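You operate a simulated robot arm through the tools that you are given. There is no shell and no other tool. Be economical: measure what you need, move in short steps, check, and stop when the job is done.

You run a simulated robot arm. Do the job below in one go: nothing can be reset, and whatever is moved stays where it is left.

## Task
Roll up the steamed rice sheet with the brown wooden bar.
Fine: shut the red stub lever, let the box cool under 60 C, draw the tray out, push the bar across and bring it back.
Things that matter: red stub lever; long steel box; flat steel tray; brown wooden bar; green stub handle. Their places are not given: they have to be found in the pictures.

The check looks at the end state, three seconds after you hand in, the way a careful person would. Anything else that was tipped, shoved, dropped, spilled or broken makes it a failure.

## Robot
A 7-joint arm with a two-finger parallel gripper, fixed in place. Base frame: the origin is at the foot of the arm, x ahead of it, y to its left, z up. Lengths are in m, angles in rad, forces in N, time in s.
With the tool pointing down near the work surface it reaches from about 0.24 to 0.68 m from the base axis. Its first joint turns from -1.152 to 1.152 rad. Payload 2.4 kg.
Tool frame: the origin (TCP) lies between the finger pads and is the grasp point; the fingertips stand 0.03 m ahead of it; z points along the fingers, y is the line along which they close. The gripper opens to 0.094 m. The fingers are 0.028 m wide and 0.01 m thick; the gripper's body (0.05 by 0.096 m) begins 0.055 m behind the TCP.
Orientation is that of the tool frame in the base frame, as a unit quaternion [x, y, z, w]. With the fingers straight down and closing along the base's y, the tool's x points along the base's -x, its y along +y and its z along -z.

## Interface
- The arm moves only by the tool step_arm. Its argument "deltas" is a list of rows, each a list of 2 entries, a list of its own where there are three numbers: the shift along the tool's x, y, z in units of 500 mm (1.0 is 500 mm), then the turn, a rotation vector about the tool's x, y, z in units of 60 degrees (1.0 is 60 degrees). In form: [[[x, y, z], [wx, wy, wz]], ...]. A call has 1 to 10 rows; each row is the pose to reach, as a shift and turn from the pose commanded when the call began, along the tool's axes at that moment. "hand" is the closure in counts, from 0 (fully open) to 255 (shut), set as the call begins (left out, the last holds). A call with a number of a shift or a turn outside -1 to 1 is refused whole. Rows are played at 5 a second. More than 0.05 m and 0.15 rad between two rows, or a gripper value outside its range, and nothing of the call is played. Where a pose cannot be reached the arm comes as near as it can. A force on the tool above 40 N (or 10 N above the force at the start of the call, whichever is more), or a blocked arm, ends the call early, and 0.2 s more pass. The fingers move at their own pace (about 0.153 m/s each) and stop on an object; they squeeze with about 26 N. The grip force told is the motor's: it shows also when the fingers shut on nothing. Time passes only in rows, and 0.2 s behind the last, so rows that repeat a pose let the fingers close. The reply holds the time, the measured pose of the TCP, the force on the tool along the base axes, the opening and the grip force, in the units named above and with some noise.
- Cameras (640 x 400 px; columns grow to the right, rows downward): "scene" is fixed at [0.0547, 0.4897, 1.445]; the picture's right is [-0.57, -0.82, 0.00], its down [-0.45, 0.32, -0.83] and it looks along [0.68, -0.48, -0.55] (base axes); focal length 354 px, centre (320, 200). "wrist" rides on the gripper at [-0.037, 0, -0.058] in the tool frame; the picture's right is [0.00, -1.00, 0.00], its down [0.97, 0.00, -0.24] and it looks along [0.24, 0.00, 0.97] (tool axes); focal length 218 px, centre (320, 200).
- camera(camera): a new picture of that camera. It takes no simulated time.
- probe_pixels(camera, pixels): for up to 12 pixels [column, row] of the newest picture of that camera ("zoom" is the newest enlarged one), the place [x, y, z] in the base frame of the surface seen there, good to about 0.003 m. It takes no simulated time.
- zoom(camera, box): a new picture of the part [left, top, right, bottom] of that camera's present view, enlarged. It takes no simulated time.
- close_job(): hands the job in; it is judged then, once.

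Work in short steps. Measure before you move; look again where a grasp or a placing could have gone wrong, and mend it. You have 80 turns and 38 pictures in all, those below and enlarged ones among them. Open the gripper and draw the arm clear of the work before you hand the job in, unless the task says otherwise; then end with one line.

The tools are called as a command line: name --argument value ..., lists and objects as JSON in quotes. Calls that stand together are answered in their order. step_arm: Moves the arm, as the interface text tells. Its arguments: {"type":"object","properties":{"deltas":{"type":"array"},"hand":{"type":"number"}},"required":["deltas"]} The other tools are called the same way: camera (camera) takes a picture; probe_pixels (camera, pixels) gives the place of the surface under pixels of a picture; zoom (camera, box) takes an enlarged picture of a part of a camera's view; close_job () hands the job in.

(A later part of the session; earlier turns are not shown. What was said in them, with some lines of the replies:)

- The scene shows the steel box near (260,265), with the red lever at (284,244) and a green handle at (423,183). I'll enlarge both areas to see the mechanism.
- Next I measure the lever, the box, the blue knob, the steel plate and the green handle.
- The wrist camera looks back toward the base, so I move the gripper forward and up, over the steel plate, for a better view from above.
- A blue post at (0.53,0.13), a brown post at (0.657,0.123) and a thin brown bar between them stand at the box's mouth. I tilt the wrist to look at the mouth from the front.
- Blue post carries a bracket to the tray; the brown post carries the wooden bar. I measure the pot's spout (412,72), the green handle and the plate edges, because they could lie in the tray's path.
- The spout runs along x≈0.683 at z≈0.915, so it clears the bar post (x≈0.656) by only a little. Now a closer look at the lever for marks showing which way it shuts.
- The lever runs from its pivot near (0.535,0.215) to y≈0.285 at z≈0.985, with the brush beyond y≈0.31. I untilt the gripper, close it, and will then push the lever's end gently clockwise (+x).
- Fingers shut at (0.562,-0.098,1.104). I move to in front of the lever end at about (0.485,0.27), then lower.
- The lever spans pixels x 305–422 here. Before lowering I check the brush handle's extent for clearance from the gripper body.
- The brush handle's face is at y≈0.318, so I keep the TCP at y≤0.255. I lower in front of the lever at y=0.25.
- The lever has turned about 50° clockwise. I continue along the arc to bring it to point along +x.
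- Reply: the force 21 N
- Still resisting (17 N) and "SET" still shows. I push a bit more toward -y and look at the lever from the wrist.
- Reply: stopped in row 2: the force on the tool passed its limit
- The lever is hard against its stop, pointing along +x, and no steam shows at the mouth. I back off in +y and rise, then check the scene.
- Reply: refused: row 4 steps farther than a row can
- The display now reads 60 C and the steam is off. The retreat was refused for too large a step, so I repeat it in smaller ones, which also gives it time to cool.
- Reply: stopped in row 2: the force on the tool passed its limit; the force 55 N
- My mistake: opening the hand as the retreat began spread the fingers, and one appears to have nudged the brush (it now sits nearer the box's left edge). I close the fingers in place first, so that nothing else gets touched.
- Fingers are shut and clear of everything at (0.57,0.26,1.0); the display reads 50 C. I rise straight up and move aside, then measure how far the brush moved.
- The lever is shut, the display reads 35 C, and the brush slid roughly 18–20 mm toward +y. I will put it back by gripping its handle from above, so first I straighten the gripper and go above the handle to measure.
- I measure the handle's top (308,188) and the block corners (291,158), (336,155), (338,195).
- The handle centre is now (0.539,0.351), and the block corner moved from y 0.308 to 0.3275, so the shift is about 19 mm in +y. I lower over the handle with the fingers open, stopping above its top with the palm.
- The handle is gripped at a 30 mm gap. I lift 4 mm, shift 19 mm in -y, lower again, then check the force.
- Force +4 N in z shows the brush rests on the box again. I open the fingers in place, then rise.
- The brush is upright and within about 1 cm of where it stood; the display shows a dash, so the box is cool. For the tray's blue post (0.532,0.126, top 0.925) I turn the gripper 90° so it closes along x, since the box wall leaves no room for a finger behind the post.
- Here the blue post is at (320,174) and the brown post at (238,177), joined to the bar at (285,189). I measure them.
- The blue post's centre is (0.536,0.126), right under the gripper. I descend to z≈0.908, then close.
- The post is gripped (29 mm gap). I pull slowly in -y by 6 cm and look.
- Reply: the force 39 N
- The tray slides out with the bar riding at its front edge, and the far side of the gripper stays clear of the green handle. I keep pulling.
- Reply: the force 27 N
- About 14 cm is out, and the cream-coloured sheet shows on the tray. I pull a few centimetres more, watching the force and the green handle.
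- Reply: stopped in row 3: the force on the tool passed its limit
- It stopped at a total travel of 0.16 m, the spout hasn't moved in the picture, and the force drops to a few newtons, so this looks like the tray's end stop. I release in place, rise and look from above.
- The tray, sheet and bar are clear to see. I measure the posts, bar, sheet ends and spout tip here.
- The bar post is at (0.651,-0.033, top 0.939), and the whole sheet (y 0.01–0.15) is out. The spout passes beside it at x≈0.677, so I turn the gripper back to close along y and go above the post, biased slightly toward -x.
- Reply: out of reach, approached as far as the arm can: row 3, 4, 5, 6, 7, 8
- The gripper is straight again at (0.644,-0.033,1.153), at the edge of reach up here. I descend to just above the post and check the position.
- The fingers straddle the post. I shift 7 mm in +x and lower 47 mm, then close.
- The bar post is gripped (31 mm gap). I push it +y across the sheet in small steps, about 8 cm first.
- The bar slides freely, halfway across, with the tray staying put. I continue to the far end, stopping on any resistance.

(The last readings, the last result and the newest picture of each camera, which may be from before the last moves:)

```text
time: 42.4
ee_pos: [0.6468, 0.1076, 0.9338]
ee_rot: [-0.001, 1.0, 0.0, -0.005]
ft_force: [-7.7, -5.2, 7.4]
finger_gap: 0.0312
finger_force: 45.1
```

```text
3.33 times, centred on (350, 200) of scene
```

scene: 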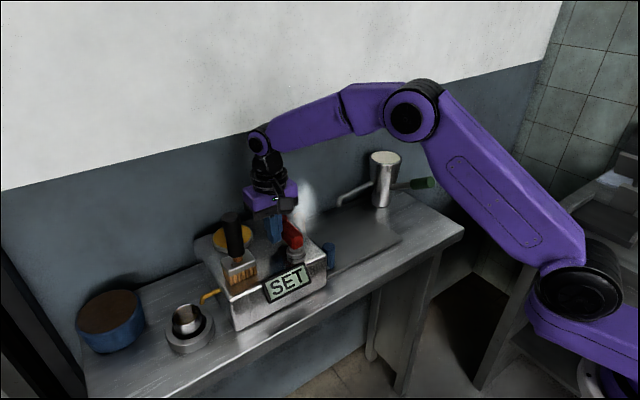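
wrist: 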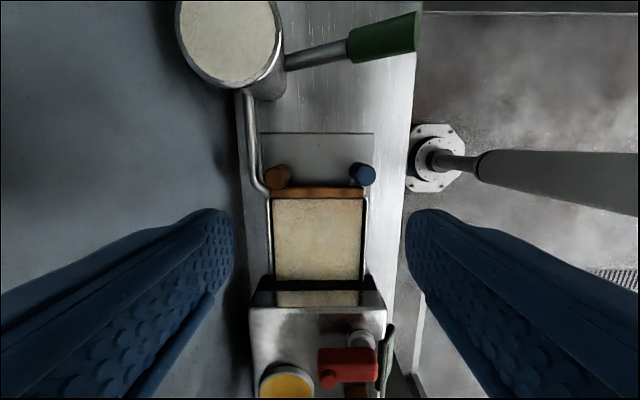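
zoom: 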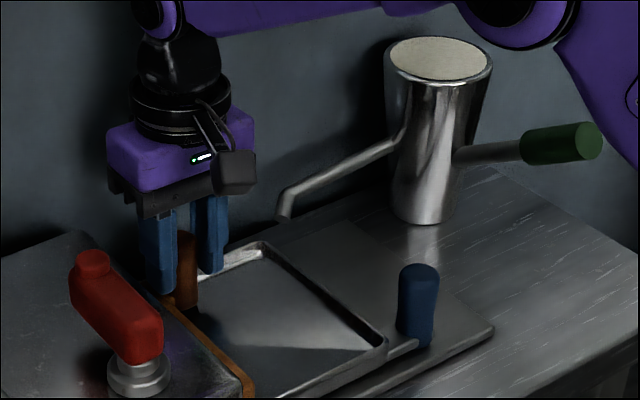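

The sheet is gone from the tray floor, gathered at the bar, and the tray has just begun to follow (a few mm), so the bar is at its far end. I now bring it back in -y.

step_arm --deltas '[[[0, -0.03, 0], [0, 0, 0]], [[0, -0.06, 0], [0, 0, 0]], [[0, -0.09, 0], [0, 0, 0]], [[0, -0.12, 0], [0, 0, 0]], [[0, -0.15, 0], [0, 0, 0]], [[0, -0.18, 0], [0, 0, 0]], [[0, -0.21, 0], [0, 0, 0]], [[0, -0.24, 0], [0, 0, 0]], [[0, -0.265, 0], [0, 0, 0]], [[0, -0.265, 0], [0, 0, 0]]]'

zoom --camera "scene" --box '[270, 140, 430, 260]'

```text
time: 44.5
ee_pos: [0.6473, -0.024, 0.9336]
ee_rot: [-0.002, 1.0, 0.0, -0.005]
ft_force: [6.7, 2.5, 8.9]
finger_gap: 0.0309
finger_force: 45.8
```

```text
3.33 times, centred on (350, 200) of scene
```

zoom: 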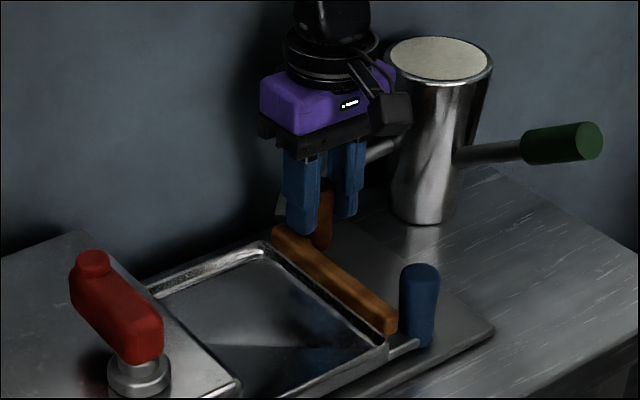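

The bar is back at its starting edge, but the roll isn't visible from this side. I release the post with a small opening, rise, and look at the tray from above.

step_arm --deltas '[[[0, 0, 0], [0, 0, 0]], [[0, 0, 0], [0, 0, 0]], [[0, 0, -0.06], [0, 0, 0]], [[0, 0, -0.14], [0, 0, 0]], [[0.03, 0, -0.22], [0, 0, 0]], [[0.06, 0.06, -0.28], [0, 0, 0]], [[0.08, 0.12, -0.34], [0, 0, 0]], [[0.08, 0.18, -0.4], [0, 0, 0]], [[0.08, 0.22, -0.44], [0, 0, 0]], [[0.08, 0.22, -0.44], [0, 0, 0]]]' --hand 120

camera --camera "wrist"

```text
time: 46.8
ee_pos: [0.6081, 0.0854, 1.1543]
ee_rot: [-0.001, 1.0, 0.0, -0.006]
ft_force: [0.4, -0.7, -1.0]
finger_gap: 0.0497
finger_force: 0.1
```

```text
4 pictures are left
```

wrist: 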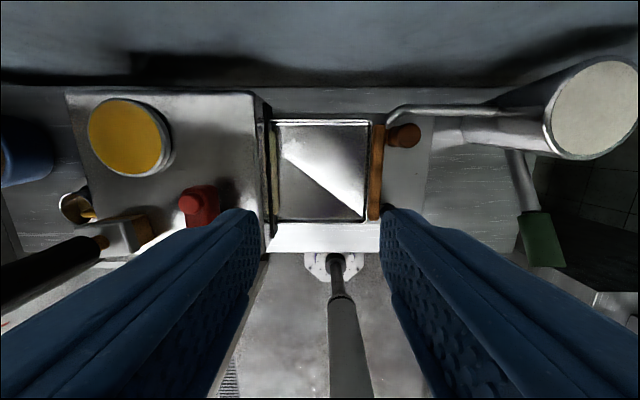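

A narrow cream strip lies at the tray's box end near (273,165). I measure it and the bar.

probe_pixels --camera "wrist" --pixels '[[273, 130], [273, 165], [273, 200], [270, 165], [277, 165], [285, 165], [376, 170], [370, 170], [405, 135], [400, 112], [340, 150], [267, 165]]'

zoom --camera "wrist" --box '[230, 90, 430, 240]'

```text
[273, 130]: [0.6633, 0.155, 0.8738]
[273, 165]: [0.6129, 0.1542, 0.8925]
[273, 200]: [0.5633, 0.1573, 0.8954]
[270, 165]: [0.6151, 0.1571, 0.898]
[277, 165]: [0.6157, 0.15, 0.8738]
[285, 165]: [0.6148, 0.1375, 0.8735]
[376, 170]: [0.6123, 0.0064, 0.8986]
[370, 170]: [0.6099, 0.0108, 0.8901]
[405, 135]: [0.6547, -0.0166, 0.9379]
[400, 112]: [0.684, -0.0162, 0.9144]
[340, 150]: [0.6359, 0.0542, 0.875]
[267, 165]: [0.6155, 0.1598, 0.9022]
```

```text
2.67 times, centred on (330, 165) of wrist
```

zoom: 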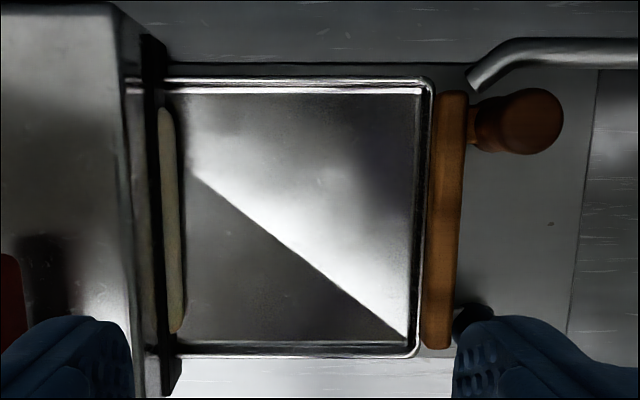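

The sheet is now a tidy roll at the tray's box end. I stopped the return about 8 mm short of the bar's original place, so I go back along the same path to regrip the post and bring it fully home.

step_arm --deltas '[[[0, -0.06, 0.06], [0, 0, 0]], [[0, -0.12, 0.12], [0, 0, 0]], [[-0.02, -0.17, 0.18], [0, 0, 0]], [[-0.05, -0.22, 0.23], [0, 0, 0]], [[-0.08, -0.22, 0.3], [0, 0, 0]], [[-0.08, -0.22, 0.37], [0, 0, 0]], [[-0.08, -0.22, 0.44], [0, 0, 0]], [[-0.08, -0.22, 0.44], [0, 0, 0]]]'

step_arm --deltas '[[[0, 0, 0], [0, 0, 0]], [[0, 0, 0], [0, 0, 0]]]' --hand 255

step_arm --deltas '[[[0, -0.008, 0], [0, 0, 0]], [[0, -0.014, 0], [0, 0, 0]], [[0, -0.02, 0], [0, 0, 0]], [[0, -0.02, 0], [0, 0, 0]]]'

```text
time: 48.5
ee_pos: [0.6475, -0.0262, 0.9335]
ee_rot: [-0.001, 1.0, 0.0, -0.005]
ft_force: [0.1, -1.5, -0.2]
finger_gap: 0.0497
finger_force: 0.1
```

```text
time: 49.1
ee_pos: [0.6474, -0.0252, 0.9346]
ee_rot: [-0.001, 1.0, 0.001, -0.006]
ft_force: [1.0, 1.9, -3.7]
finger_gap: 0.0307
finger_force: 44.4
```

```text
time: 50.1
ee_pos: [0.6477, -0.0353, 0.933]
ee_rot: [-0.002, 1.0, 0.001, -0.006]
ft_force: [10.3, 5.6, -20.3]
finger_gap: 0.0306
finger_force: 44.9
```

The bar is at y≈-0.035, its original place, with mild resistance. I release in place, rise and draw the arm well clear.

step_arm --deltas '[[[0, 0, 0], [0, 0, 0]], [[0, 0, 0], [0, 0, 0]], [[0, 0, -0.06], [0, 0, 0]], [[0, 0, -0.14], [0, 0, 0]], [[0.03, 0, -0.22], [0, 0, 0]], [[0.06, 0.06, -0.28], [0, 0, 0]], [[0.08, 0.12, -0.34], [0, 0, 0]], [[0.12, 0.18, -0.4], [0, 0, 0]], [[0.16, 0.22, -0.44], [0, 0, 0]], [[0.16, 0.22, -0.44], [0, 0, 0]]]' --hand 120

step_arm --deltas '[[[0.08, 0, -0.02], [0, 0, 0]], [[0.16, 0.02, -0.02], [0, 0, 0]], [[0.22, 0.04, -0.02], [0, 0, 0]], [[0.28, 0.04, -0.02], [0, 0, 0]], [[0.28, 0.04, -0.02], [0, 0, 0]]]' --hand 0

camera --camera "scene"

probe_pixels --camera "scene" --pixels '[[382, 222], [379, 232], [349, 205], [350, 220], [340, 200], [383, 160], [431, 182], [284, 222]]'

```text
time: 52.4
ee_pos: [0.5703, 0.0758, 1.1552]
ee_rot: [0.0, 1.0, 0.0, -0.006]
ft_force: [0.8, 0.1, 0.5]
finger_gap: 0.0496
finger_force: 0.1
```

```text
time: 53.5
ee_pos: [0.4317, 0.0946, 1.1659]
ee_rot: [0.0, 1.0, 0.001, -0.006]
ft_force: [0.4, 0.2, 0.7]
finger_gap: 0.094
finger_force: 0.0
```

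```text
2 pictures are left
```

scene: 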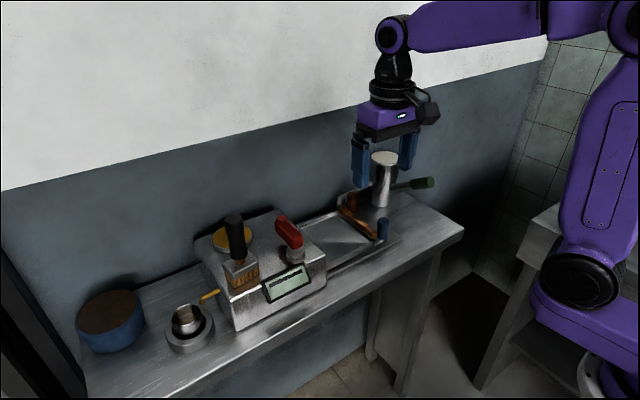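

```text
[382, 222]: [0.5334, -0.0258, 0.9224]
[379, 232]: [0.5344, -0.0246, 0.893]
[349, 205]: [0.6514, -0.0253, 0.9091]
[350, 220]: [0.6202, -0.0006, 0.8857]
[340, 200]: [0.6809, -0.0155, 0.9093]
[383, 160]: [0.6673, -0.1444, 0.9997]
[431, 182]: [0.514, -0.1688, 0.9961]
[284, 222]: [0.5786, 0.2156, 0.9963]
```

The last picture shows the tray out (blue post at y≈-0.026), the bar back at its front edge, and the lever shut. Pot and brush stand upright, and the arm is clear with the hand open, so I hand in.

close_job

```text
The job is handed in.
```

The rice sheet is rolled up at the box end of the tray, with the lever shut, the tray out and the bar back at its edge. Along the way I knocked the brush on the box about 2 cm with an early finger opening, and I set it back upright within about 1 cm of where it stood.
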